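You operate a simulated robot arm through the tools that you are given. There is no shell and no other tool.

You are at the controls of a simulated two-armed robot. One attempt, no reset.

## Task
Drive the mending plate's three screws home with the battery driver.
Fine: stand the driver back in its well.

Only the result counts: the job must be done as asked and must still hold three seconds after the hand-in. Knocking over, shifting, dropping, spilling or breaking anything else fails it.

## Robot
Two 7-joint arms with fingered hands on one trunk that stands fixed in place. Base frame: the origin is at the foot of the trunk, x ahead of it, y to its left, z up; the work surface is at about z = 790. Units: mm, degrees, N and s.
The left shoulder is at [23, 124, 1398], the right one opposite. With the tool pointing down near the work surface each hand reaches from about 100 to 680 mm from the base axis, measured 20 degrees to its own side. Payload 3.6 kg a hand.
Tool frame (each hand has its own): the origin (TCP) lies between the finger pads and is the grasp point; the fingertips stand 34 mm ahead of it; z points along the fingers, y is the line along which they close. The gripper opens to 116 mm; its body begins 40 mm behind the TCP. The gripper is a hand of 5 fingers: y runs from the thumb to the fingers, the wrist lies at [-16, -160, -164] in the tool frame, and closing takes about 1.5 s.
Orientation is that of the tool frame in the base frame, as [roll, pitch, yaw] about the fixed x, y, z axes, in that order (R = Rz(yaw) Ry(pitch) Rx(roll)). With the fingers straight down and the wrist toward the robot, the tool's x, y and z point along [0, 1, 0], [1, 0, 0] and [0, 0, -1] of the base frame.

## Interface
- The arms move only by the tool nudge_tool. It takes "left_commands", "right_commands" or both (then of equal length, played together; a hand with none holds still); each is a list of rows, each a list of 6 numbers: the turn, a rotation vector about the tool's x, y, z in degrees, then the shift along the tool's x, y, z in mm. In form: [[rx, ry, rz, x, y, z], ...]. A call has 1 to 20 rows; each row shifts and turns the commanded pose from where the row before left it, along the tool's axes as they then stand. "left_claw" and "right_claw" are, for a hand that has rows, the opening, from 0 (shut) to 1 (fully open), set as the call begins (left out, the last holds). Rows are played at 5 a second. More than 50 mm and 8.6 degrees between two rows, or a gripper value outside its range, and nothing of the call is played. Where a pose cannot be reached the arm comes as near as it can. A force on the tool above 40 N (or 10 N above the force at the start of the call, whichever is more), or a blocked arm, ends the call early, and 0.2 s more pass. The fingers move at their own pace (about 153 mm/s each) and stop on an object; they squeeze with about 22 N. The grip force told is the motor's: it shows also when the fingers shut on nothing. Time passes only in rows, and 0.2 s behind the last, so rows that do not move let the fingers close. It gives the time, the measured TCP pose, the force on the tool (base axes), the opening and the grip force at its end, in the units of the frame above (readings bear some noise), with the torque about the TCP (base axes, N m) and any sound that the robot's microphone picked up.
- Cameras (640 x 400 px; columns grow to the right, rows downward): "scene" is now at [90.3, -21.4, 1557.8]; the picture's right is [-0.26, -0.96, -0.00], its down [-0.68, 0.19, -0.71] and it looks along [0.68, -0.19, -0.71] (base axes); focal length 344 px, centre (320, 200). "left" rides on the left gripper at [-69, -134, -110] in its tool frame; the picture's right is [-0.77, -0.19, 0.61], its down [0.59, -0.58, 0.57] and it looks along [0.25, 0.80, 0.55] (tool axes); focal length 256 px, centre (320, 200). "right" rides on the right gripper at [69, -134, -110] in its tool frame; the picture's right is [-0.77, 0.19, -0.61], its down [-0.59, -0.58, 0.57] and it looks along [-0.25, 0.80, 0.55] (tool axes); focal length 256 px, centre (320, 200). There is no depth. A picture from a camera that has moved, and an enlarged one, comes with that camera's place and axes in the base frame and with its lens.
- snapshot(camera): a new picture of that camera. It takes no simulated time.
- raise_lower(by): moves the trunk up (or, below 0, down) by that many mm; the arms and the scene camera ride with it, the base frame stays. It gives what a move gives, with no picture.
- set_fingers(index, middle, ring, little, thumb_bend, thumb_turn, hand): sets how far each is bent, from 0 (flat) to 100 (curled in); at 30 the hand is open as for a grip, at 70 the pads meet at the TCP. One left out holds its place. A second passes; each finger stops where it meets its share of the squeeze, and holds until it gets a number again. A gripper value or a shape takes the hand back. It gives what a move gives, with no picture; readings hold the bend of each and the force on index, middle, ring, little, thumb and palm. thumb_turn goes from beside the hand (0) to across from the fingers (100), as for a grip.
- hand_shape(shape, hand): the hand has 5 fingers and takes this shape, open, in about a second: jaw (thumb against the fingers, like two jaws); tri (thumb and two fingers); tip (a fingertip pinch); poke (one finger out to press); point (the index stretched); flat (the hand flat); cup (the hand cupped); fist (a fist). The gripper value then closes the fingers along that shape, each until it touches; the sizes above hold for jaw. It gives what a move gives, with no picture.
- head_to(pan, tilt): turns the head with the scene camera to pan (to the left, within 86 degrees either way) and tilt (down, from -29 to 69), counted from straight ahead of the robot (the tilt from the chest, where the trunk bows). It gives what a move gives.
- enlarge(camera, box): a new picture of the part [left, top, right, bottom] of that camera's present view, enlarged. It takes no simulated time.
- close_job(): hands the job in; it is judged then, once.

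Nothing tells you positions but the pictures and the camera data. Unless the task says otherwise, let go and move clear before handing in.

The tools are called as name(argument=value, ...) on one line, values as JSON. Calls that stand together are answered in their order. nudge_tool: Moves the arms, as the interface text tells. Its arguments: {"type":"object","properties":{"left_commands":{"type":"array","items":{"type":"array","items":{"type":"number"}}},"left_claw":{"type":"number"},"right_commands":{"type":"array","items":{"type":"array","items":{"type":"number"}}},"right_claw":{"type":"number"}},"required":[]} The other tools are called the same way: raise_lower (by) moves the trunk up or down; hand_shape (shape, hand) gives the hand a shape; set_fingers (index, middle, ring, little, thumb_bend, thumb_turn, hand) moves the fingers one by one; head_to (pan, tilt) turns the head that bears the scene camera; snapshot (camera) takes a picture; enlarge (camera, box) takes an enlarged picture of a part of a camera's view; close_job () hands the job in.

At the start:

```text
t: 0.0
left_position: [521.2, 127.3, 1203.4]
left_orientation: [-179.8, 0.1, 90.1]
left_force: [0.7, -0.1, 0.2]
left_moment: [-0.01, 0.02, 0.03]
left_gripper_width: 115.9
left_grip_force: 0.1
left_shape: jaw
left_bend: [30.0, 30.0, 30.0, 30.0, 30.0, 97.0]
left_finger forces: [0.0, 0.0, 0.0, 0.0, 0.1, 0.0]
right_position: [470.2, -371.2, 1251.9]
right_orientation: [180.0, 0.0, 90.1]
right_force: [0.1, -0.2, 1.1]
right_moment: [0.0, -0.02, -0.01]
right_gripper_width: 115.9
right_grip_force: 0.0
right_shape: jaw
right_bend: [30.0, 30.0, 30.0, 30.0, 30.0, 97.0]
right_finger forces: [0.1, 0.0, 0.1, 0.1, 0.1, 0.1]
trunk travel left (down, up): [-591.0, 172.0]
head pan, tilt (commanded): [-15.3, 45.0]
```

scene: 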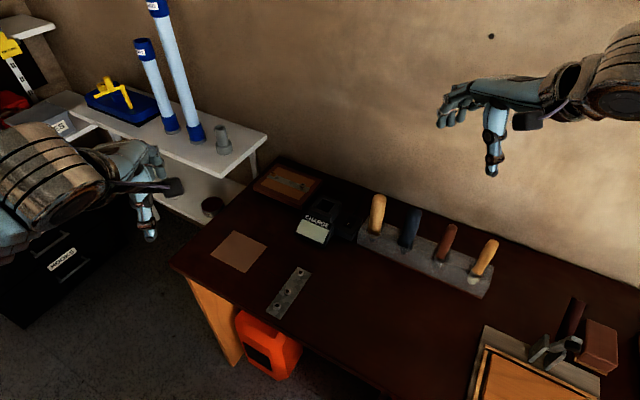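
right: 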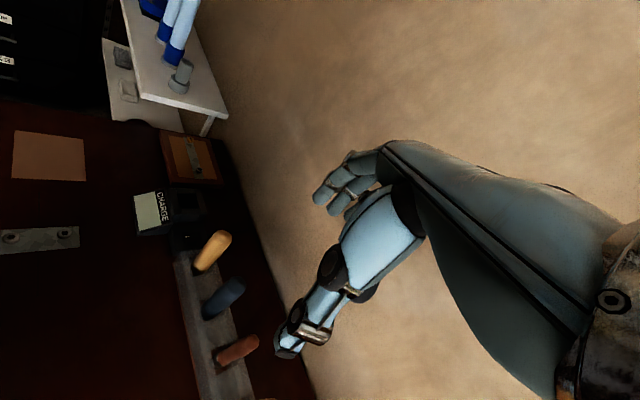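
left: 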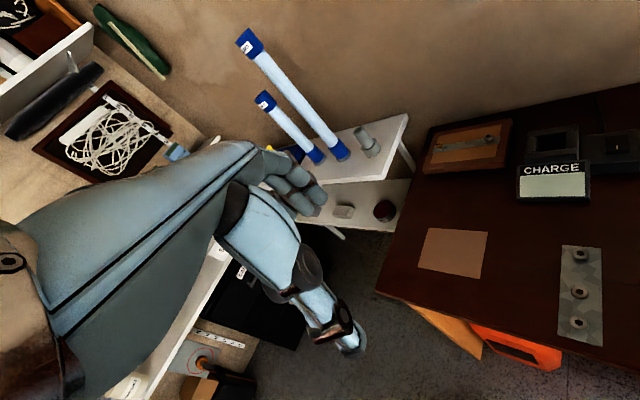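

I see a dark bench with a mending plate and three screws, a "CHARGE" dock, a tool rack with four handles, and a side shelf on the left. I don't see the battery driver yet, so I'll look closer and look around.

enlarge(camera="scene", box=[160, 140, 400, 340])

enlarge(camera="left", box=[380, 80, 640, 380])

enlarge(camera="left", box=[100, 300, 300, 400])

```text
2.00 times, centred on (280, 240) of scene
camera zoom: at [90.3, -21.4, 1557.8], right [-0.26, -0.96, 0.0], down [-0.68, 0.19, -0.71], along [0.68, -0.19, -0.71], focal length 688 px, centre (400, 120)
```

zoom: 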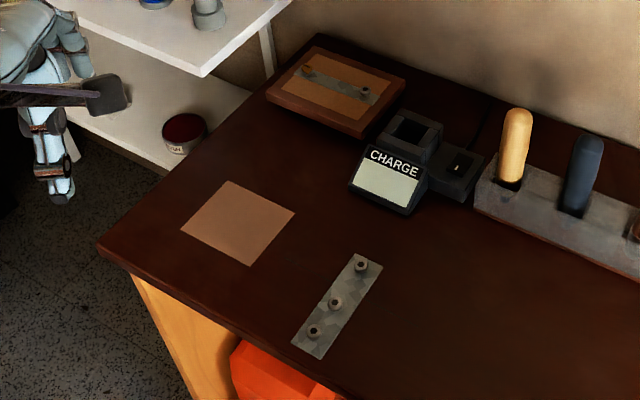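

```text
1.33 times, centred on (510, 230) of left
camera zoom: at [387.8, 60.1, 1314.8], right [-0.19, -0.77, -0.61], down [-0.58, 0.59, -0.56], along [0.79, 0.25, -0.55], focal length 341 px, centre (67, 160)
```

zoom: 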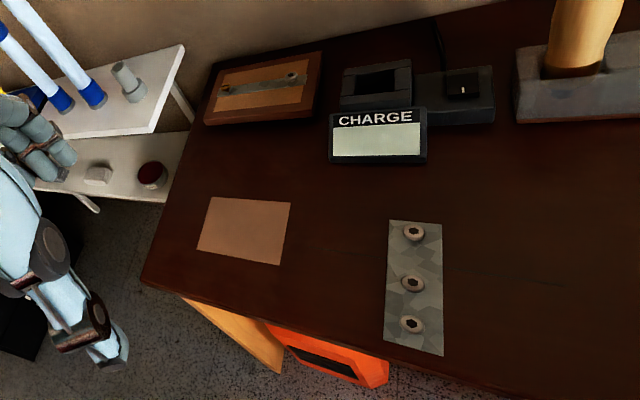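

```text
3.20 times, centred on (200, 350) of left
camera zoom: at [387.8, 60.1, 1314.8], right [-0.19, -0.77, -0.61], down [-0.58, 0.59, -0.56], along [0.79, 0.25, -0.55], focal length 819 px, centre (704, -280)
```

zoom: 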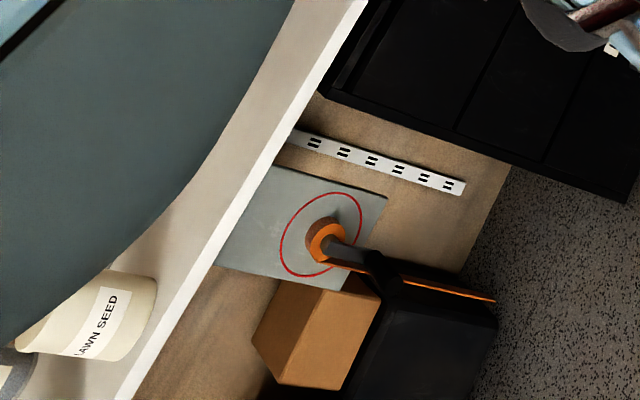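

The charge dock's well is empty, and there is an orange-and-black thing at the far left. I'll turn the head to look around.

head_to(pan=60, tilt=45)

snapshot(camera="scene")

head_to(pan=25, tilt=40)

snapshot(camera="scene")

head_to(pan=-60, tilt=45)

snapshot(camera="scene")

head_to(pan=0, tilt=65)

snapshot(camera="scene")

```text
t: 1.5
left_position: [520.6, 128.0, 1203.9]
left_orientation: [-179.8, 0.0, 90.2]
left_force: [-0.2, -0.1, -0.7]
left_moment: [0.03, 0.01, -0.04]
left_gripper_width: 115.6
left_grip_force: 0.0
left_shape: jaw
left_bend: [30.0, 30.0, 30.0, 30.0, 30.0, 97.0]
left_finger forces: [0.0, 0.0, 0.0, 0.1, 0.0, 0.0]
right_position: [469.6, -370.7, 1252.7]
right_orientation: [-180.0, 0.1, 90.0]
right_force: [-0.1, -0.6, -0.5]
right_moment: [0.04, 0.01, 0.01]
right_gripper_width: 116.1
right_grip_force: 0.0
right_shape: jaw
right_bend: [30.0, 30.0, 30.0, 30.0, 30.0, 97.0]
right_finger forces: [0.1, 0.0, 0.1, 0.0, 0.1, 0.0]
trunk travel left (down, up): [-591.0, 172.0]
head pan, tilt (commanded): [60.0, 45.0]
```

```text
taken
camera scene: at [52.6, 70.5, 1557.9], right [0.87, -0.5, 0.0], down [-0.35, -0.61, -0.71], along [0.35, 0.61, -0.71], focal length 344 px, centre (320, 200)
```

scene: 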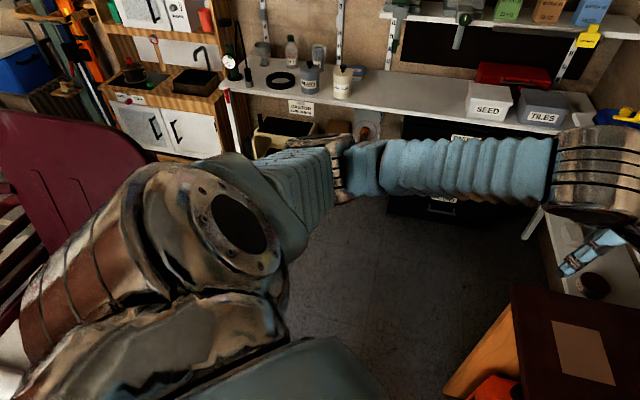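

```text
t: 2.5
left_position: [520.4, 127.5, 1203.7]
left_orientation: [-180.0, 0.0, 90.1]
left_force: [0.2, -1.1, 0.0]
left_moment: [0.01, 0.01, 0.0]
left_gripper_width: 115.8
left_grip_force: 0.1
left_shape: jaw
left_bend: [30.0, 30.0, 30.0, 30.0, 30.0, 97.0]
left_finger forces: [0.1, 0.0, 0.1, 0.0, 0.0, 0.1]
right_position: [471.1, -370.6, 1252.2]
right_orientation: [-180.0, 0.0, 90.0]
right_force: [0.1, -0.7, 0.3]
right_moment: [0.02, 0.03, 0.0]
right_gripper_width: 115.9
right_grip_force: 0.1
right_shape: jaw
right_bend: [30.0, 30.0, 30.0, 30.0, 30.0, 97.0]
right_finger forces: [0.0, 0.1, 0.0, 0.0, 0.0, 0.0]
trunk travel left (down, up): [-591.0, 172.0]
head pan, tilt (commanded): [25.0, 40.0]
```

```text
taken
camera scene: at [88.9, 36.1, 1565.2], right [0.42, -0.91, 0.0], down [-0.58, -0.27, -0.77], along [0.69, 0.32, -0.64], focal length 344 px, centre (320, 200)
```

scene: 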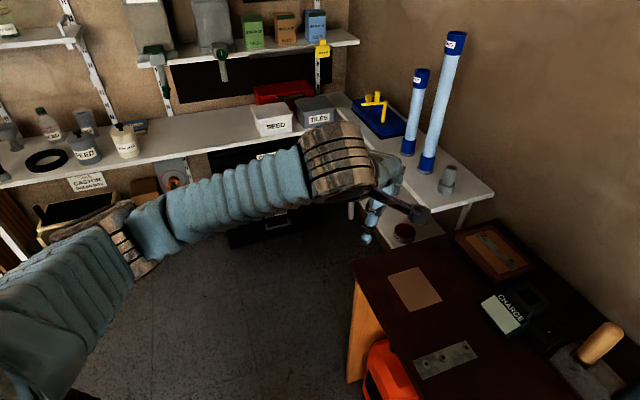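

```text
t: 4.1
left_position: [520.1, 128.2, 1203.7]
left_orientation: [-179.9, 0.0, 90.1]
left_force: [0.2, 0.2, 0.2]
left_moment: [0.03, 0.0, 0.03]
left_gripper_width: 115.8
left_grip_force: 0.1
left_shape: jaw
left_bend: [30.0, 30.0, 30.0, 30.0, 30.0, 97.0]
left_finger forces: [0.0, 0.1, 0.0, 0.0, 0.0, 0.0]
right_position: [469.6, -370.4, 1253.1]
right_orientation: [179.9, 0.0, 90.0]
right_force: [0.5, 0.3, 1.1]
right_moment: [-0.03, -0.01, -0.02]
right_gripper_width: 115.6
right_grip_force: 0.0
right_shape: jaw
right_bend: [30.0, 30.0, 30.0, 30.0, 30.0, 97.0]
right_finger forces: [0.0, 0.0, 0.0, 0.1, 0.0, 0.1]
trunk travel left (down, up): [-591.0, 172.0]
head pan, tilt (commanded): [-60.0, 45.0]
```

```text
taken
camera scene: at [52.7, -70.3, 1557.9], right [-0.87, -0.5, 0.0], down [-0.35, 0.61, -0.71], along [0.35, -0.61, -0.71], focal length 344 px, centre (320, 200)
```

scene: 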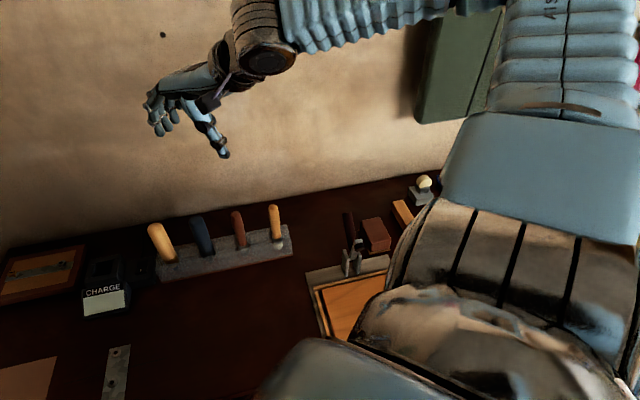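

```text
t: 5.4
left_position: [520.2, 126.9, 1204.4]
left_orientation: [-179.9, -0.1, 90.1]
left_force: [0.0, 1.2, -0.6]
left_moment: [-0.02, -0.01, 0.0]
left_gripper_width: 115.9
left_grip_force: 0.0
left_shape: jaw
left_bend: [30.0, 30.0, 30.0, 30.0, 30.0, 97.0]
left_finger forces: [0.0, 0.1, 0.1, 0.0, 0.0, 0.0]
right_position: [470.1, -370.4, 1253.1]
right_orientation: [180.0, 0.0, 89.9]
right_force: [0.5, -0.5, -0.2]
right_moment: [0.0, 0.01, -0.01]
right_gripper_width: 115.7
right_grip_force: 0.0
right_shape: jaw
right_bend: [30.0, 30.0, 30.0, 30.0, 30.0, 97.0]
right_finger forces: [0.0, 0.0, 0.1, 0.1, 0.0, 0.1]
trunk travel left (down, up): [-591.0, 172.0]
head pan, tilt (commanded): [0.0, 65.0]
```

```text
taken
camera scene: at [72.6, 0.0, 1532.9], right [0.0, -1.0, 0.0], down [-0.91, 0.0, -0.42], along [0.42, 0.0, -0.91], focal length 344 px, centre (320, 200)
```

scene: 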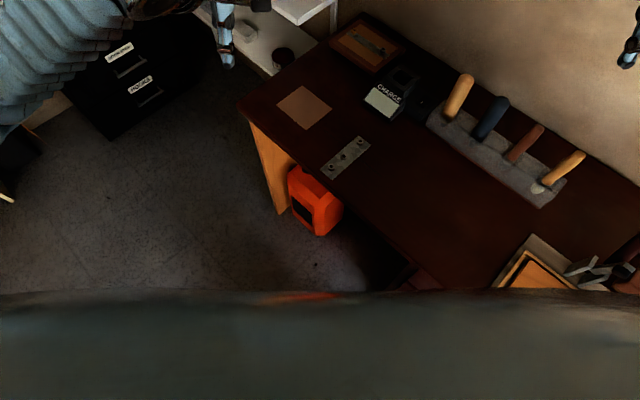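

No driver is obvious on the floor. I'll zoom in on the rack, the dock and the far right side.

head_to(pan=-30, tilt=42)

snapshot(camera="scene")

enlarge(camera="scene", box=[120, 170, 280, 270])

enlarge(camera="scene", box=[240, 180, 400, 280])

enlarge(camera="scene", box=[400, 220, 560, 320])

enlarge(camera="right", box=[0, 100, 300, 400])

```text
t: 6.3
left_position: [521.6, 126.5, 1204.3]
left_orientation: [-179.9, 0.0, 90.1]
left_force: [-0.2, 1.0, 0.0]
left_moment: [0.0, 0.03, -0.05]
left_gripper_width: 116.1
left_grip_force: 0.0
left_shape: jaw
left_bend: [30.0, 30.0, 30.0, 30.0, 30.0, 97.0]
left_finger forces: [0.1, 0.0, 0.0, 0.0, 0.0, 0.0]
right_position: [470.4, -370.2, 1251.9]
right_orientation: [179.9, 0.0, 90.1]
right_force: [-0.3, 0.4, -0.1]
right_moment: [-0.02, 0.02, 0.01]
right_gripper_width: 115.8
right_grip_force: 0.0
right_shape: jaw
right_bend: [30.0, 30.0, 30.0, 30.0, 30.0, 97.0]
right_finger forces: [0.0, 0.0, 0.0, 0.0, 0.1, 0.0]
trunk travel left (down, up): [-591.0, 172.0]
head pan, tilt (commanded): [-30.0, 42.0]
```

```text
taken
camera scene: at [84.4, -41.6, 1562.2], right [-0.5, -0.87, 0.0], down [-0.58, 0.33, -0.74], along [0.64, -0.37, -0.67], focal length 344 px, centre (320, 200)
```

scene: 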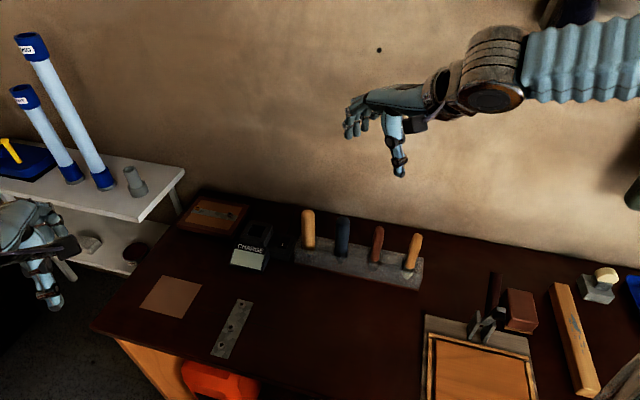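

```text
4.00 times, centred on (200, 220) of scene
camera zoom: at [84.4, -41.6, 1562.2], right [-0.5, -0.87, 0.0], down [-0.58, 0.33, -0.74], along [0.64, -0.37, -0.67], focal length 1377 px, centre (800, 120)
```

zoom: 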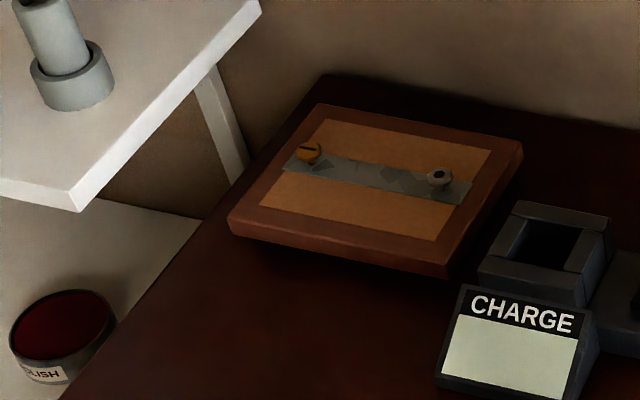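

```text
4.00 times, centred on (320, 230) of scene
camera zoom: at [84.4, -41.6, 1562.2], right [-0.5, -0.87, 0.0], down [-0.58, 0.33, -0.74], along [0.64, -0.37, -0.67], focal length 1377 px, centre (320, 80)
```

zoom: 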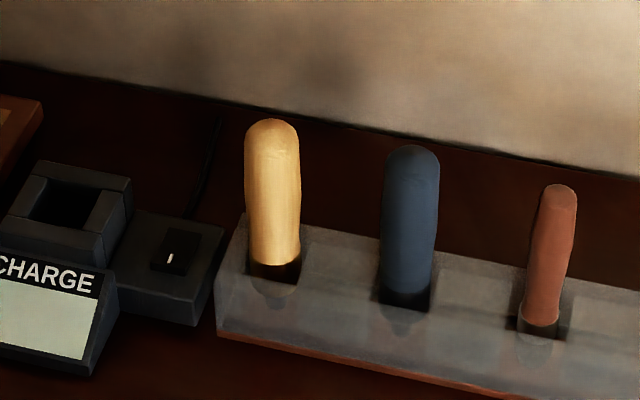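

```text
4.00 times, centred on (480, 270) of scene
camera zoom: at [84.4, -41.6, 1562.2], right [-0.5, -0.87, 0.0], down [-0.58, 0.33, -0.74], along [0.64, -0.37, -0.67], focal length 1377 px, centre (-320, -80)
```

zoom: 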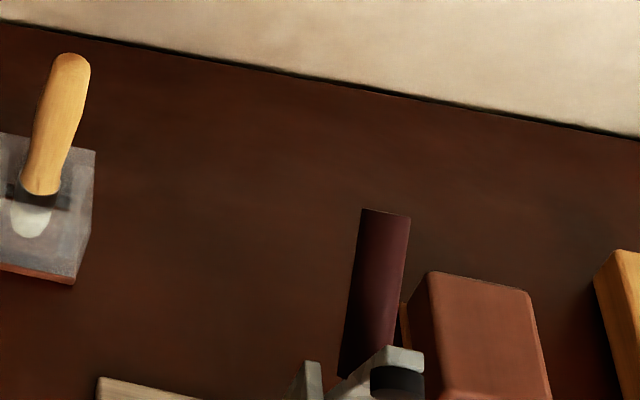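

```text
1.33 times, centred on (150, 250) of right
camera zoom: at [335.5, -301.5, 1362.7], right [0.19, -0.77, 0.61], down [-0.58, -0.59, -0.57], along [0.8, -0.25, -0.55], focal length 341 px, centre (547, 133)
```

zoom: 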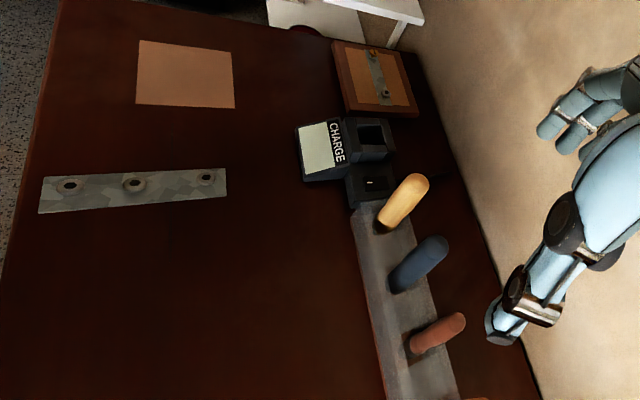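

The driver is still not identified. I'll look at the remaining areas: far right, near edge and lower left.

head_to(pan=-85, tilt=40)

snapshot(camera="scene")

head_to(pan=-45, tilt=60)

snapshot(camera="scene")

head_to(pan=20, tilt=60)

snapshot(camera="scene")

head_to(pan=85, tilt=30)

snapshot(camera="scene")

head_to(pan=-15, tilt=50)

snapshot(camera="scene")

enlarge(camera="scene", box=[280, 130, 400, 205])

enlarge(camera="scene", box=[340, 140, 500, 240])

```text
t: 7.6
left_position: [520.6, 127.1, 1203.9]
left_orientation: [-179.9, -0.1, 90.1]
left_force: [0.0, -0.6, -0.9]
left_moment: [0.02, 0.0, -0.02]
left_gripper_width: 115.7
left_grip_force: 0.0
left_shape: jaw
left_bend: [30.0, 30.0, 30.0, 30.0, 30.0, 97.0]
left_finger forces: [0.0, 0.1, 0.0, 0.0, 0.1, 0.0]
right_position: [470.9, -369.7, 1252.4]
right_orientation: [-180.0, 0.0, 90.0]
right_force: [-0.7, 0.4, -0.5]
right_moment: [-0.02, 0.0, 0.01]
right_gripper_width: 115.9
right_grip_force: 0.1
right_shape: jaw
right_bend: [30.0, 30.0, 30.0, 30.0, 30.0, 97.0]
right_finger forces: [0.1, 0.1, 0.0, 0.0, 0.0, 0.0]
trunk travel left (down, up): [-591.0, 172.0]
head pan, tilt (commanded): [-85.0, 40.0]
```

```text
taken
camera scene: at [19.5, -84.6, 1565.2], right [-1.0, -0.09, 0.0], down [-0.06, 0.64, -0.77], along [0.07, -0.76, -0.64], focal length 344 px, centre (320, 200)
```

scene: 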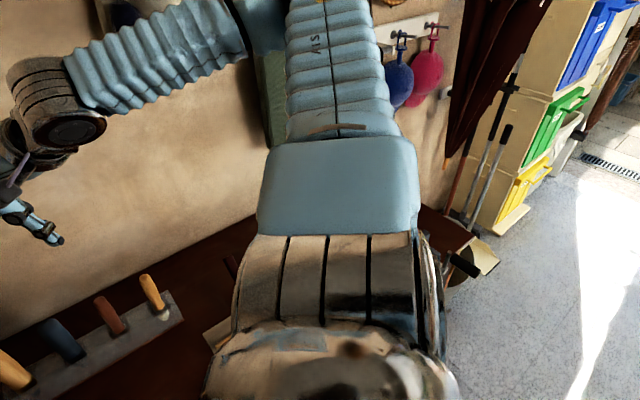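

```text
t: 8.6
left_position: [521.3, 128.6, 1203.1]
left_orientation: [-179.9, 0.0, 90.1]
left_force: [0.1, 0.2, 0.3]
left_moment: [-0.02, 0.0, -0.02]
left_gripper_width: 115.9
left_grip_force: 0.0
left_shape: jaw
left_bend: [30.0, 30.0, 30.0, 30.0, 30.0, 97.0]
left_finger forces: [0.0, 0.1, 0.1, 0.0, 0.0, 0.0]
right_position: [469.6, -369.8, 1252.3]
right_orientation: [-180.0, 0.1, 90.1]
right_force: [-0.9, 0.1, -0.3]
right_moment: [-0.02, -0.01, -0.02]
right_gripper_width: 115.7
right_grip_force: 0.2
right_shape: jaw
right_bend: [30.0, 30.0, 30.0, 30.0, 30.0, 97.0]
right_finger forces: [0.0, 0.1, 0.0, 0.1, 0.1, 0.1]
trunk travel left (down, up): [-591.0, 172.0]
head pan, tilt (commanded): [-45.0, 60.0]
```

```text
taken
camera scene: at [59.1, -47.2, 1538.4], right [-0.71, -0.71, 0.0], down [-0.61, 0.61, -0.5], along [0.35, -0.35, -0.87], focal length 344 px, centre (320, 200)
```

scene: 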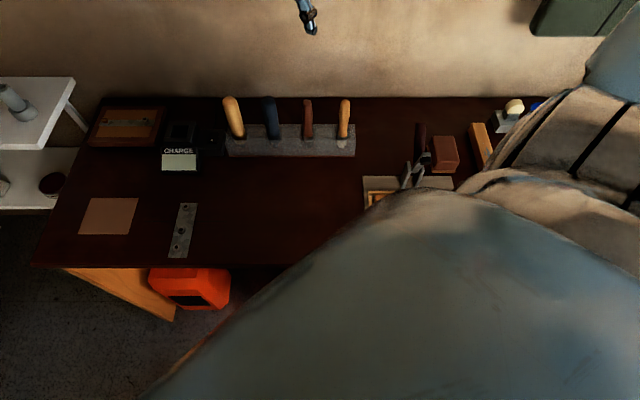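

```text
t: 10.0
left_position: [519.5, 127.5, 1204.0]
left_orientation: [-179.9, -0.1, 90.1]
left_force: [0.5, -0.1, 0.8]
left_moment: [-0.01, -0.02, 0.0]
left_gripper_width: 115.9
left_grip_force: 0.1
left_shape: jaw
left_bend: [30.0, 30.0, 30.0, 30.0, 30.0, 97.0]
left_finger forces: [0.1, 0.1, 0.1, 0.1, 0.1, 0.0]
right_position: [471.1, -370.7, 1252.3]
right_orientation: [180.0, 0.0, 90.1]
right_force: [0.1, 0.1, -0.4]
right_moment: [-0.01, 0.0, 0.0]
right_gripper_width: 115.8
right_grip_force: 0.1
right_shape: jaw
right_bend: [30.0, 30.0, 30.0, 30.0, 30.0, 97.0]
right_finger forces: [0.0, 0.1, 0.0, 0.0, 0.0, 0.0]
trunk travel left (down, up): [-591.0, 172.0]
head pan, tilt (commanded): [20.0, 60.0]
```

```text
taken
camera scene: at [74.6, 22.8, 1538.4], right [0.34, -0.94, 0.0], down [-0.81, -0.3, -0.5], along [0.47, 0.17, -0.87], focal length 344 px, centre (320, 200)
```

scene: 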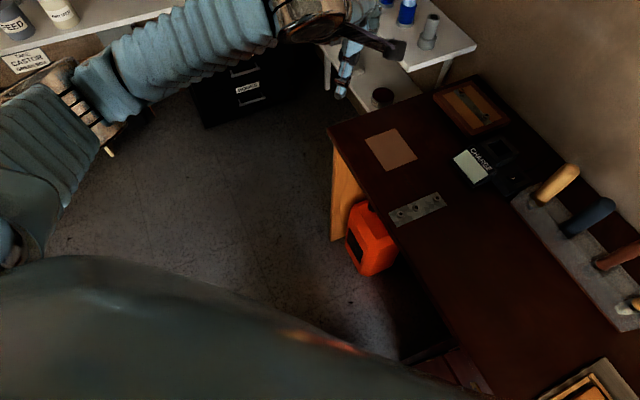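

```text
t: 11.4
left_position: [520.0, 129.0, 1203.9]
left_orientation: [-179.9, 0.0, 90.0]
left_force: [-0.9, 0.1, 0.1]
left_moment: [0.02, 0.0, -0.01]
left_gripper_width: 115.9
left_grip_force: 0.1
left_shape: jaw
left_bend: [30.0, 30.0, 30.0, 30.0, 30.0, 97.0]
left_finger forces: [0.0, 0.1, 0.0, 0.0, 0.0, 0.0]
right_position: [469.3, -370.2, 1251.8]
right_orientation: [180.0, 0.0, 90.0]
right_force: [-0.3, -0.2, -0.5]
right_moment: [0.02, 0.01, 0.0]
right_gripper_width: 115.7
right_grip_force: 0.1
right_shape: jaw
right_bend: [30.0, 30.0, 30.0, 30.0, 30.0, 97.0]
right_finger forces: [0.0, 0.1, 0.1, 0.0, 0.0, 0.0]
trunk travel left (down, up): [-591.0, 172.0]
head pan, tilt (commanded): [85.0, 30.0]
```

```text
taken
camera scene: at [19.9, 90.1, 1580.5], right [1.0, -0.09, 0.0], down [-0.04, -0.5, -0.87], along [0.08, 0.86, -0.5], focal length 344 px, centre (320, 200)
```

scene: 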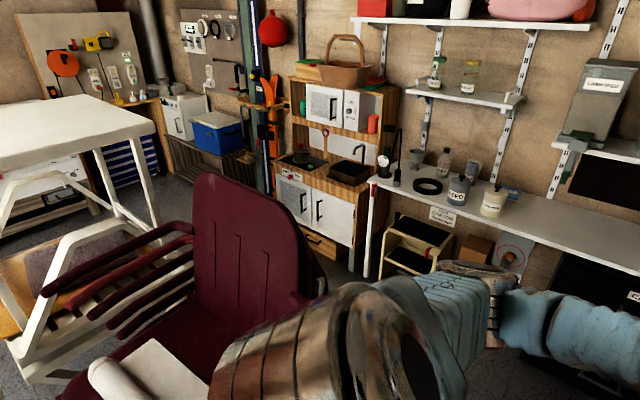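

```text
t: 13.1
left_position: [520.4, 128.0, 1203.9]
left_orientation: [-179.9, 0.0, 90.0]
left_force: [-0.1, -0.3, -0.1]
left_moment: [0.01, 0.0, 0.01]
left_gripper_width: 115.6
left_grip_force: 0.0
left_shape: jaw
left_bend: [30.0, 30.0, 30.0, 30.0, 30.0, 97.0]
left_finger forces: [0.0, 0.0, 0.0, 0.0, 0.0, 0.0]
right_position: [471.1, -370.0, 1252.4]
right_orientation: [-180.0, 0.0, 90.0]
right_force: [-0.1, -0.2, -0.6]
right_moment: [0.02, -0.01, -0.01]
right_gripper_width: 116.2
right_grip_force: 0.1
right_shape: jaw
right_bend: [30.0, 30.0, 30.0, 30.0, 30.0, 97.0]
right_finger forces: [0.0, 0.0, 0.0, 0.0, 0.1, 0.0]
trunk travel left (down, up): [-591.0, 172.0]
head pan, tilt (commanded): [-15.0, 50.0]
```

```text
taken
camera scene: at [86.3, -19.8, 1551.0], right [-0.26, -0.97, 0.0], down [-0.74, 0.2, -0.64], along [0.62, -0.17, -0.77], focal length 344 px, centre (320, 200)
```

scene: 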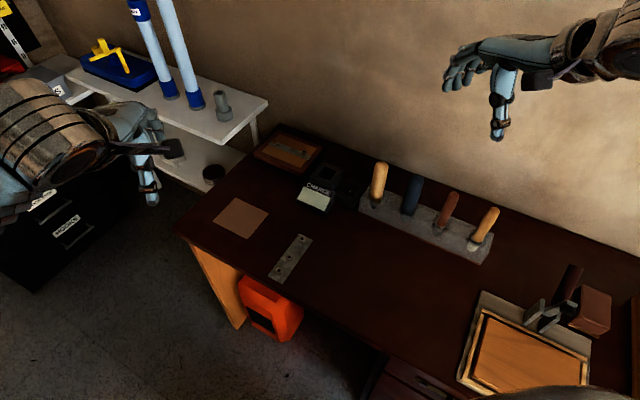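

```text
5.33 times, centred on (340, 168) of scene
camera zoom: at [86.3, -19.8, 1551.0], right [-0.26, -0.97, 0.0], down [-0.74, 0.2, -0.64], along [0.62, -0.17, -0.77], focal length 1836 px, centre (213, 373)
```

zoom: 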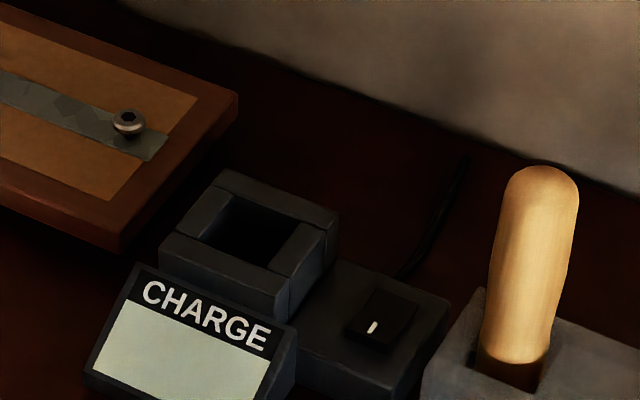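

```text
4.00 times, centred on (420, 190) of scene
camera zoom: at [86.3, -19.8, 1551.0], right [-0.26, -0.97, 0.0], down [-0.74, 0.2, -0.64], along [0.62, -0.17, -0.77], focal length 1377 px, centre (-80, 240)
```

zoom: 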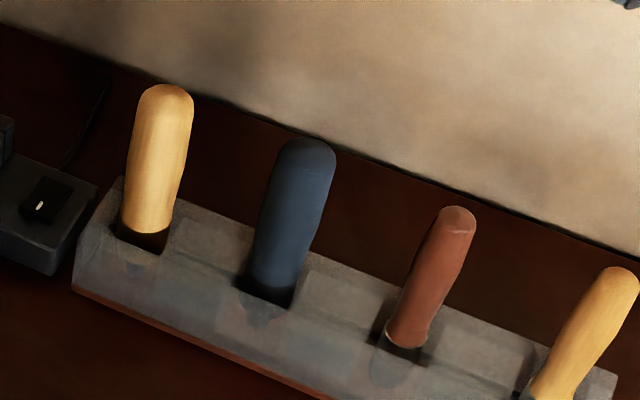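

The driver could be one of the handles in the rack (the dark blue one?), and the dock's own well is empty. I'll bring the right hand lower to get a closer look with its camera.

nudge_tool(right_commands=[[0, 0, 0, 0, -10, 40], [0, 0, 0, 0, -10, 40], [0, 0, 0, 0, -10, 40], [0, 0, 0, 0, -10, 40], [0, 0, 0, 0, -10, 40], [0, 0, 0, 0, 0, 0]])

snapshot(camera="right")

enlarge(camera="right", box=[80, 180, 340, 400])

```text
t: 14.5
left_position: [520.4, 128.2, 1203.6]
left_orientation: [-179.9, 0.0, 90.2]
left_force: [-0.4, -1.0, 0.2]
left_moment: [-0.02, 0.01, 0.0]
left_gripper_width: 115.8
left_grip_force: 0.0
left_shape: jaw
left_bend: [30.0, 30.0, 30.0, 30.0, 30.0, 97.0]
left_finger forces: [0.0, 0.0, 0.1, 0.0, 0.1, 0.0]
right_position: [422.1, -370.2, 1051.4]
right_orientation: [-179.9, -0.1, 90.0]
right_force: [0.0, 0.6, 0.4]
right_moment: [-0.02, 0.02, 0.0]
right_gripper_width: 116.0
right_grip_force: 0.0
right_shape: jaw
right_bend: [30.0, 30.0, 30.0, 30.0, 30.0, 97.0]
right_finger forces: [0.0, 0.0, 0.0, 0.0, 0.0, 0.0]
trunk travel left (down, up): [-591.0, 172.0]
head pan, tilt (commanded): [-15.0, 50.0]
```

```text
taken
camera right: at [286.9, -300.7, 1162.4], right [0.19, -0.77, 0.61], down [-0.58, -0.59, -0.57], along [0.8, -0.25, -0.55], focal length 256 px, centre (320, 200)
```

right: 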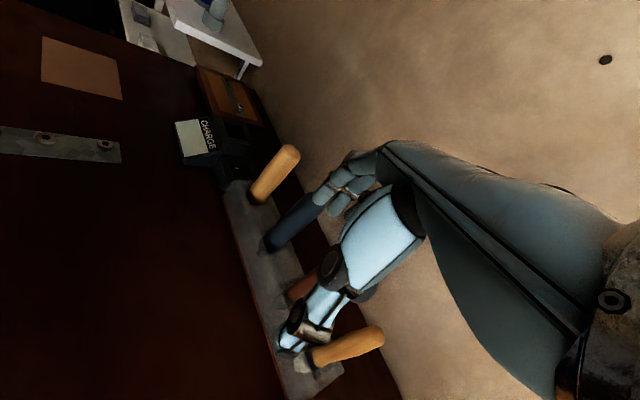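

```text
1.82 times, centred on (210, 290) of right
camera zoom: at [286.9, -300.7, 1162.4], right [0.19, -0.77, 0.61], down [-0.58, -0.59, -0.57], along [0.8, -0.25, -0.55], focal length 465 px, centre (520, 36)
```

zoom: 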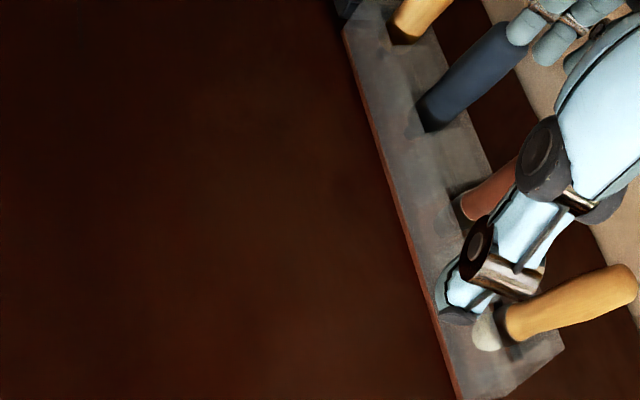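

The right hand blocks its own view. I'll move it aside and bring the left hand's camera over the bench.

nudge_tool(left_commands=[[0, 0, 0, -38, -15, 20], [0, 0, 0, -38, -15, 20], [0, 0, 0, -38, -15, 20], [0, 0, 0, -38, -15, 20], [0, 0, 0, -38, -15, 20], [0, 0, 0, -38, -15, 20]], right_commands=[[0, 0, 0, -28, -10, -25], [0, 0, 0, -28, -10, -25], [0, 0, 0, -28, -10, -25], [0, 0, 0, -28, -10, -25], [0, 0, 0, 0, 0, 0], [0, 0, 0, 0, 0, 0]])

snapshot(camera="left")

snapshot(camera="scene")

```text
t: 15.9
left_position: [432.4, -101.2, 1087.7]
left_orientation: [180.0, 0.0, 90.1]
left_force: [-0.2, -0.4, 0.1]
left_moment: [0.02, 0.0, 0.01]
left_gripper_width: 116.0
left_grip_force: 0.1
left_shape: jaw
left_bend: [30.0, 30.0, 30.0, 30.0, 30.0, 97.0]
left_finger forces: [0.0, 0.1, 0.1, 0.0, 0.0, 0.0]
right_position: [382.9, -483.3, 1154.1]
right_orientation: [179.9, -0.1, 90.0]
right_force: [-0.4, -0.6, -0.1]
right_moment: [0.02, -0.03, 0.0]
right_gripper_width: 115.9
right_grip_force: 0.0
right_shape: jaw
right_bend: [30.0, 30.0, 30.0, 30.0, 30.0, 97.0]
right_finger forces: [0.1, 0.1, 0.0, 0.0, 0.1, 0.0]
trunk travel left (down, up): [-591.0, 172.0]
head pan, tilt (commanded): [-15.0, 50.0]
```

```text
taken
camera left: at [297.9, -168.7, 1197.3], right [-0.19, -0.77, -0.61], down [-0.58, 0.59, -0.56], along [0.8, 0.25, -0.55], focal length 256 px, centre (320, 200)
```

left: 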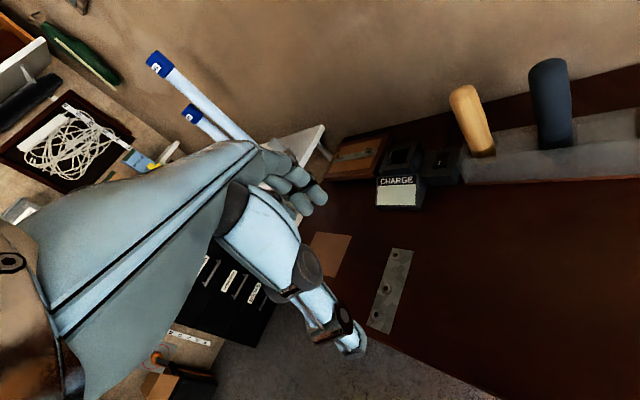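

```text
taken
camera scene: at [85.4, -22.2, 1551.0], right [-0.26, -0.97, 0.0], down [-0.74, 0.2, -0.64], along [0.62, -0.16, -0.77], focal length 344 px, centre (320, 200)
```

scene: 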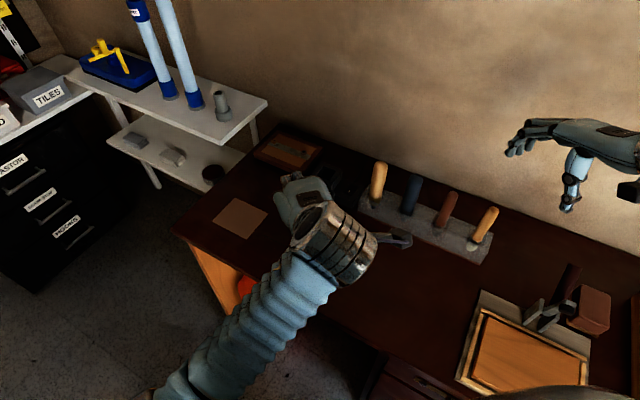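

The rack's blue handle looks like a thick barrel. I'll yaw the left hand toward the rack so its camera sees it straight on.

nudge_tool(left_commands=[[0, 0, 8, 0, 0, 10], [0, 0, 8, 0, 0, 10], [0, 0, 8, 0, 0, 10], [0, 0, 8, 0, 0, 10], [0, 0, 8, 0, 0, 10], [0, 0, 8, 0, 0, 10], [0, 0, 8, 0, 0, 10], [0, 0, 0, 0, 0, 0]])

snapshot(camera="left")

enlarge(camera="left", box=[320, 80, 640, 280])

```text
t: 17.7
left_position: [430.6, -99.6, 1014.0]
left_orientation: [179.9, 0.1, 34.0]
left_force: [0.3, 0.1, -0.1]
left_moment: [0.02, -0.02, -0.02]
left_gripper_width: 115.7
left_grip_force: 0.1
left_shape: jaw
left_bend: [30.0, 30.0, 30.0, 30.0, 30.0, 97.0]
left_finger forces: [0.0, 0.1, 0.0, 0.0, 0.1, 0.1]
right_position: [382.5, -480.8, 1154.2]
right_orientation: [-180.0, 0.0, 90.0]
right_force: [0.1, 0.3, -0.3]
right_moment: [-0.02, -0.01, 0.02]
right_gripper_width: 115.6
right_grip_force: 0.0
right_shape: jaw
right_bend: [30.0, 30.0, 30.0, 30.0, 30.0, 97.0]
right_finger forces: [0.0, 0.0, 0.1, 0.0, 0.0, 0.1]
trunk travel left (down, up): [-591.0, 172.0]
head pan, tilt (commanded): [-15.0, 50.0]
```

```text
taken
camera left: at [300.3, -26.5, 1125.0], right [-0.74, -0.28, -0.61], down [0.17, 0.81, -0.57], along [0.65, -0.52, -0.55], focal length 256 px, centre (320, 200)
```

left: 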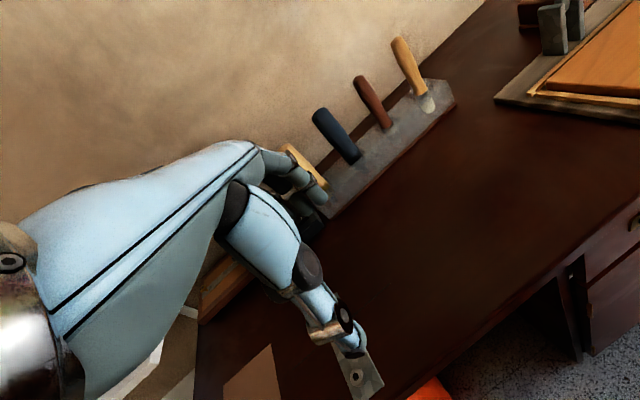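

```text
2.00 times, centred on (480, 180) of left
camera zoom: at [300.3, -26.5, 1125.0], right [-0.74, -0.28, -0.61], down [0.17, 0.81, -0.57], along [0.65, -0.52, -0.55], focal length 512 px, centre (0, 240)
```

zoom: 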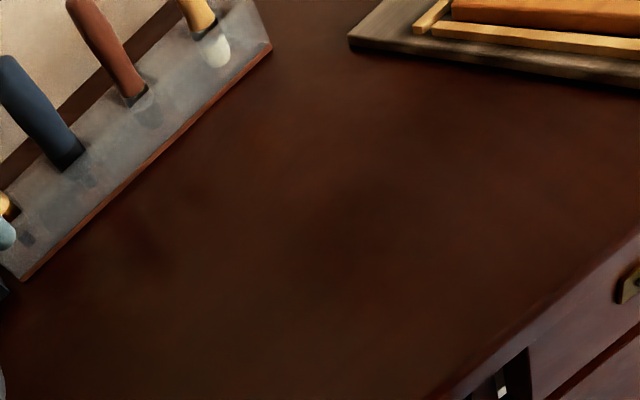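

enlarge(camera="left", box=[520, 180, 640, 400])

enlarge(camera="left", box=[280, 20, 480, 240])

enlarge(camera="scene", box=[340, 320, 480, 400])

enlarge(camera="scene", box=[90, 60, 290, 200])

```text
1.82 times, centred on (580, 290) of left
camera zoom: at [300.3, -26.5, 1125.0], right [-0.74, -0.28, -0.61], down [0.17, 0.81, -0.57], along [0.65, -0.52, -0.55], focal length 465 px, centre (-153, 36)
```

zoom: 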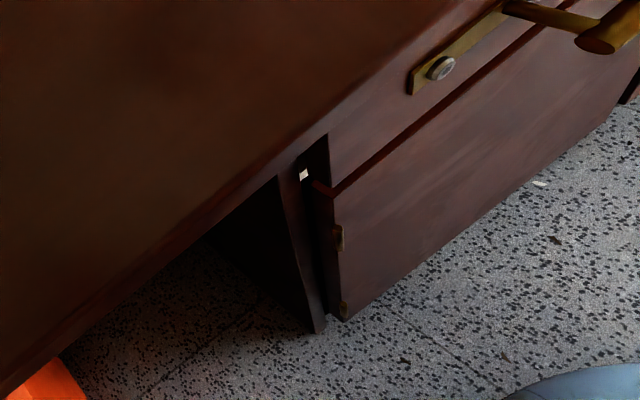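

```text
1.82 times, centred on (380, 130) of left
camera zoom: at [300.3, -26.5, 1125.0], right [-0.74, -0.28, -0.61], down [0.17, 0.81, -0.57], along [0.65, -0.52, -0.55], focal length 465 px, centre (211, 327)
```

zoom: 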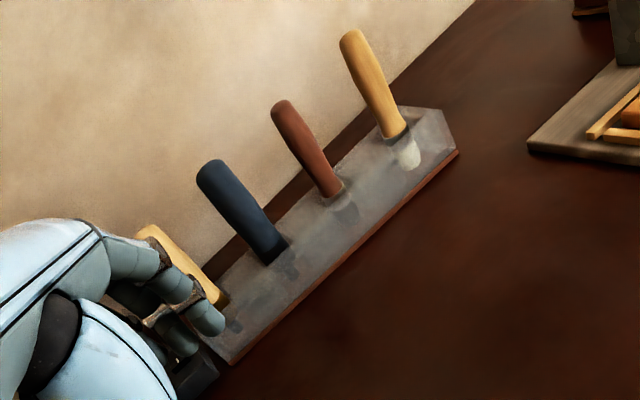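

```text
4.57 times, centred on (410, 360) of scene
camera zoom: at [85.8, -20.3, 1551.0], right [-0.26, -0.97, 0.0], down [-0.74, 0.2, -0.64], along [0.62, -0.17, -0.77], focal length 1573 px, centre (-91, -531)
```

zoom: 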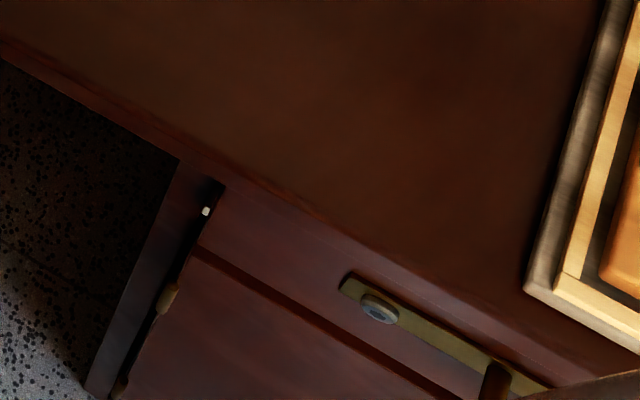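

```text
2.86 times, centred on (190, 130) of scene
camera zoom: at [85.8, -20.3, 1551.0], right [-0.26, -0.97, 0.0], down [-0.74, 0.2, -0.64], along [0.62, -0.17, -0.77], focal length 983 px, centre (691, 400)
```

zoom: 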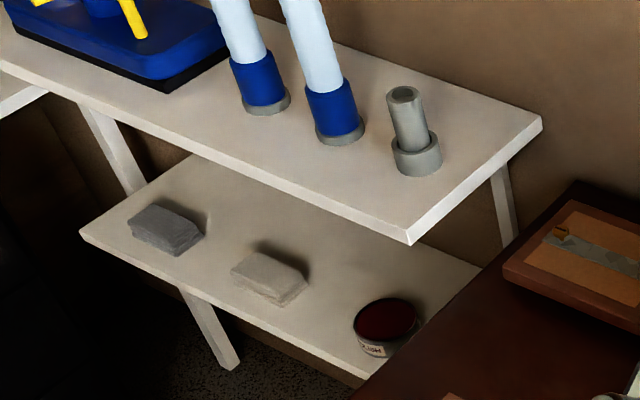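

The driver isn't in the visible part of the bench unless it's in the rack. I'll swing the right hand's camera toward the right end of the bench and withdraw the left hand.

nudge_tool(right_commands=[[0, 0, 8, 0, 0, 0], [0, 0, 8, 0, 0, 0], [0, 0, 8, 0, 0, 0], [0, 0, 8, 0, 0, 0], [0, 0, 8, 0, 0, 0], [0, 0, 8, 0, 0, 0], [0, 0, 0, 0, 0, 0]], left_commands=[[0, 0, -8, 0, 0, -20], [0, 0, -8, 0, 0, -20], [0, 0, -8, 0, 0, -20], [0, 0, -8, 0, 0, -20], [0, 0, -8, 0, 0, -20], [0, 0, -8, 0, 0, -20], [0, 0, -8, 0, 0, -20]])

snapshot(camera="right")

snapshot(camera="left")

```text
t: 19.3
left_position: [433.5, -86.2, 1146.6]
left_orientation: [179.8, -2.1, 90.9]
left_force: [-0.1, -1.2, 0.4]
left_moment: [0.01, 0.03, 0.0]
left_gripper_width: 115.9
left_grip_force: 0.2
left_shape: jaw
left_bend: [30.0, 30.0, 30.0, 30.0, 30.0, 97.0]
left_finger forces: [0.0, 0.0, 0.0, 0.0, 0.0, 0.1]
right_position: [380.4, -482.4, 1151.9]
right_orientation: [180.0, -0.1, 41.9]
right_force: [0.7, 0.1, 0.3]
right_moment: [-0.01, 0.01, -0.02]
right_gripper_width: 115.8
right_grip_force: 0.1
right_shape: jaw
right_bend: [30.0, 30.0, 30.0, 30.0, 30.0, 97.0]
right_finger forces: [0.0, 0.0, 0.0, 0.0, 0.1, 0.0]
trunk travel left (down, up): [-591.0, 172.0]
head pan, tilt (commanded): [-15.0, 50.0]
```

```text
taken
camera right: at [341.4, -336.4, 1262.8], right [-0.45, -0.65, 0.61], down [-0.82, 0.04, -0.57], along [0.35, -0.76, -0.55], focal length 256 px, centre (320, 200)
```

right: 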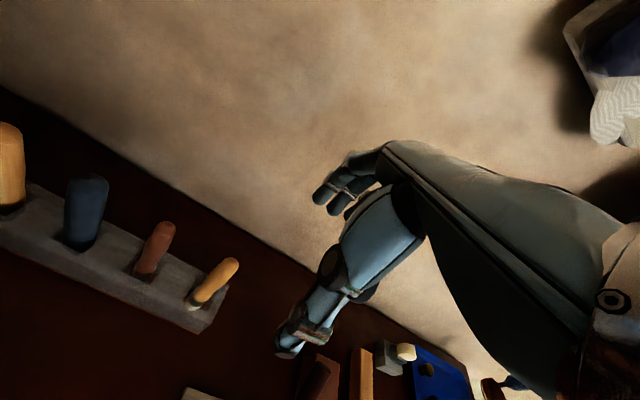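

```text
taken
camera left: at [300.9, -160.7, 1254.3], right [-0.17, -0.75, -0.64], down [-0.58, 0.6, -0.55], along [0.79, 0.28, -0.54], focal length 256 px, centre (320, 200)
```

left: 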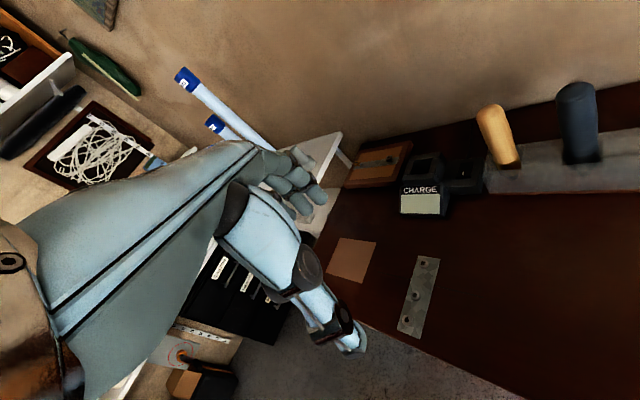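

nudge_tool(right_commands=[[0, 0, 8, 0, 0, 0], [0, 0, 8, 0, 0, 0], [0, 0, 8, 0, 0, 0], [0, 0, 8, 0, 0, 0], [0, 0, 8, 0, 0, 0], [0, 0, 0, 0, 0, 0]])

snapshot(camera="right")

enlarge(camera="right", box=[80, 250, 480, 400])

```text
t: 20.7
left_position: [433.5, -89.0, 1149.6]
left_orientation: [179.6, -1.7, 90.7]
left_force: [-0.1, -0.9, 0.5]
left_moment: [0.03, -0.01, -0.01]
left_gripper_width: 115.7
left_grip_force: 0.1
left_shape: jaw
left_bend: [30.0, 30.0, 30.0, 30.0, 30.0, 97.0]
left_finger forces: [0.0, 0.0, 0.1, 0.0, 0.1, 0.0]
right_position: [379.5, -483.5, 1152.1]
right_orientation: [180.0, 0.0, 1.8]
right_force: [-0.1, 0.9, 0.8]
right_moment: [0.01, -0.03, 0.04]
right_gripper_width: 115.9
right_grip_force: 0.1
right_shape: jaw
right_bend: [30.0, 30.0, 30.0, 30.0, 30.0, 97.0]
right_finger forces: [0.0, 0.1, 0.0, 0.1, 0.0, 0.1]
trunk travel left (down, up): [-591.0, 172.0]
head pan, tilt (commanded): [-15.0, 50.0]
```

```text
taken
camera right: at [443.1, -347.2, 1262.5], right [-0.76, -0.21, 0.61], down [-0.61, 0.56, -0.57], along [-0.22, -0.8, -0.55], focal length 256 px, centre (320, 200)
```

right: 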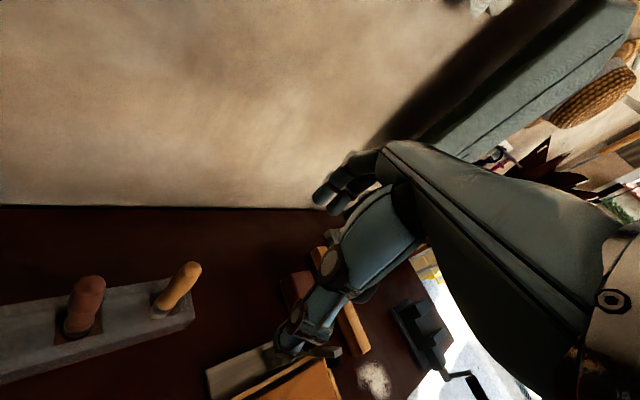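

```text
1.60 times, centred on (280, 325) of right
camera zoom: at [443.1, -347.2, 1262.5], right [-0.76, -0.21, 0.61], down [-0.61, 0.56, -0.57], along [-0.22, -0.8, -0.55], focal length 410 px, centre (384, 0)
```

zoom: 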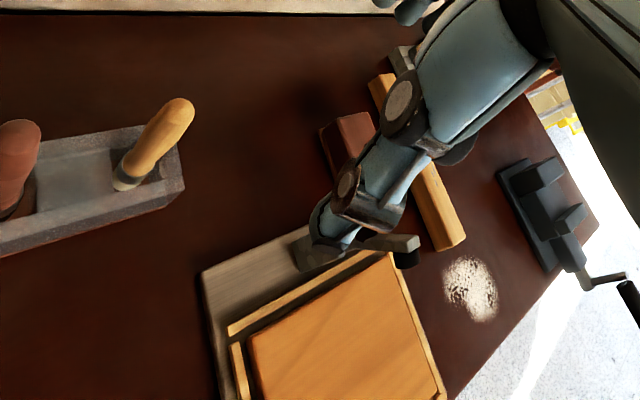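

enlarge(camera="left", box=[390, 130, 490, 230])

enlarge(camera="left", box=[460, 70, 640, 210])

enlarge(camera="scene", box=[320, 140, 400, 220])

```text
4.00 times, centred on (440, 180) of left
camera zoom: at [301.0, -161.8, 1257.1], right [-0.17, -0.75, -0.63], down [-0.58, 0.6, -0.55], along [0.8, 0.27, -0.54], focal length 1024 px, centre (-160, 280)
```

zoom: 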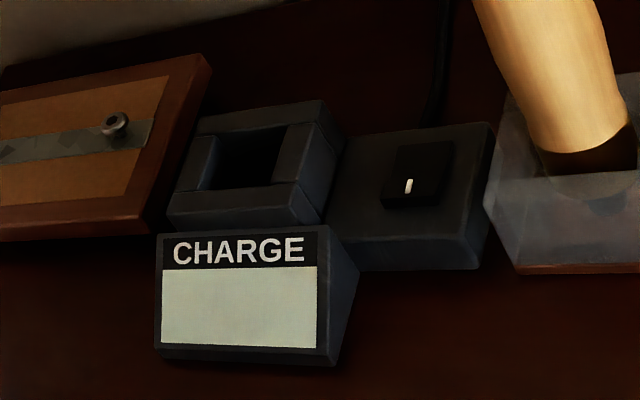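

```text
2.86 times, centred on (550, 140) of left
camera zoom: at [301.0, -161.8, 1257.1], right [-0.17, -0.75, -0.63], down [-0.58, 0.6, -0.55], along [0.8, 0.27, -0.54], focal length 731 px, centre (-337, 371)
```

zoom: 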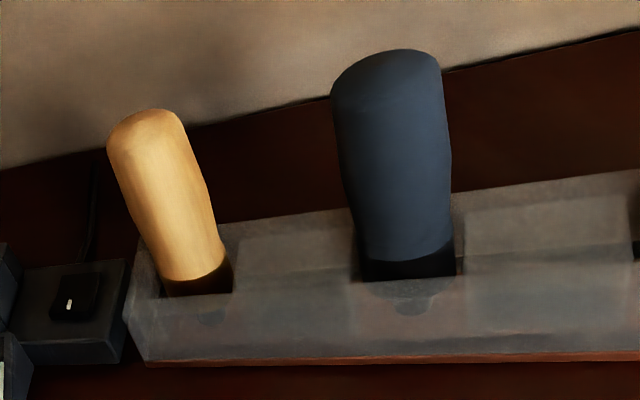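

```text
5.00 times, centred on (360, 180) of scene
camera zoom: at [85.6, -20.9, 1551.0], right [-0.26, -0.97, 0.0], down [-0.74, 0.2, -0.64], along [0.62, -0.17, -0.77], focal length 1721 px, centre (120, 300)
```

zoom: 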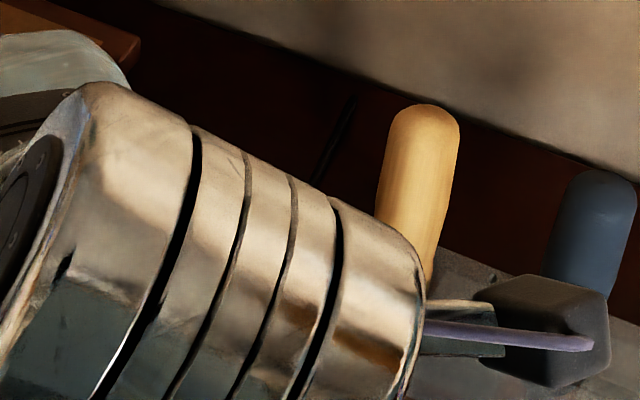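

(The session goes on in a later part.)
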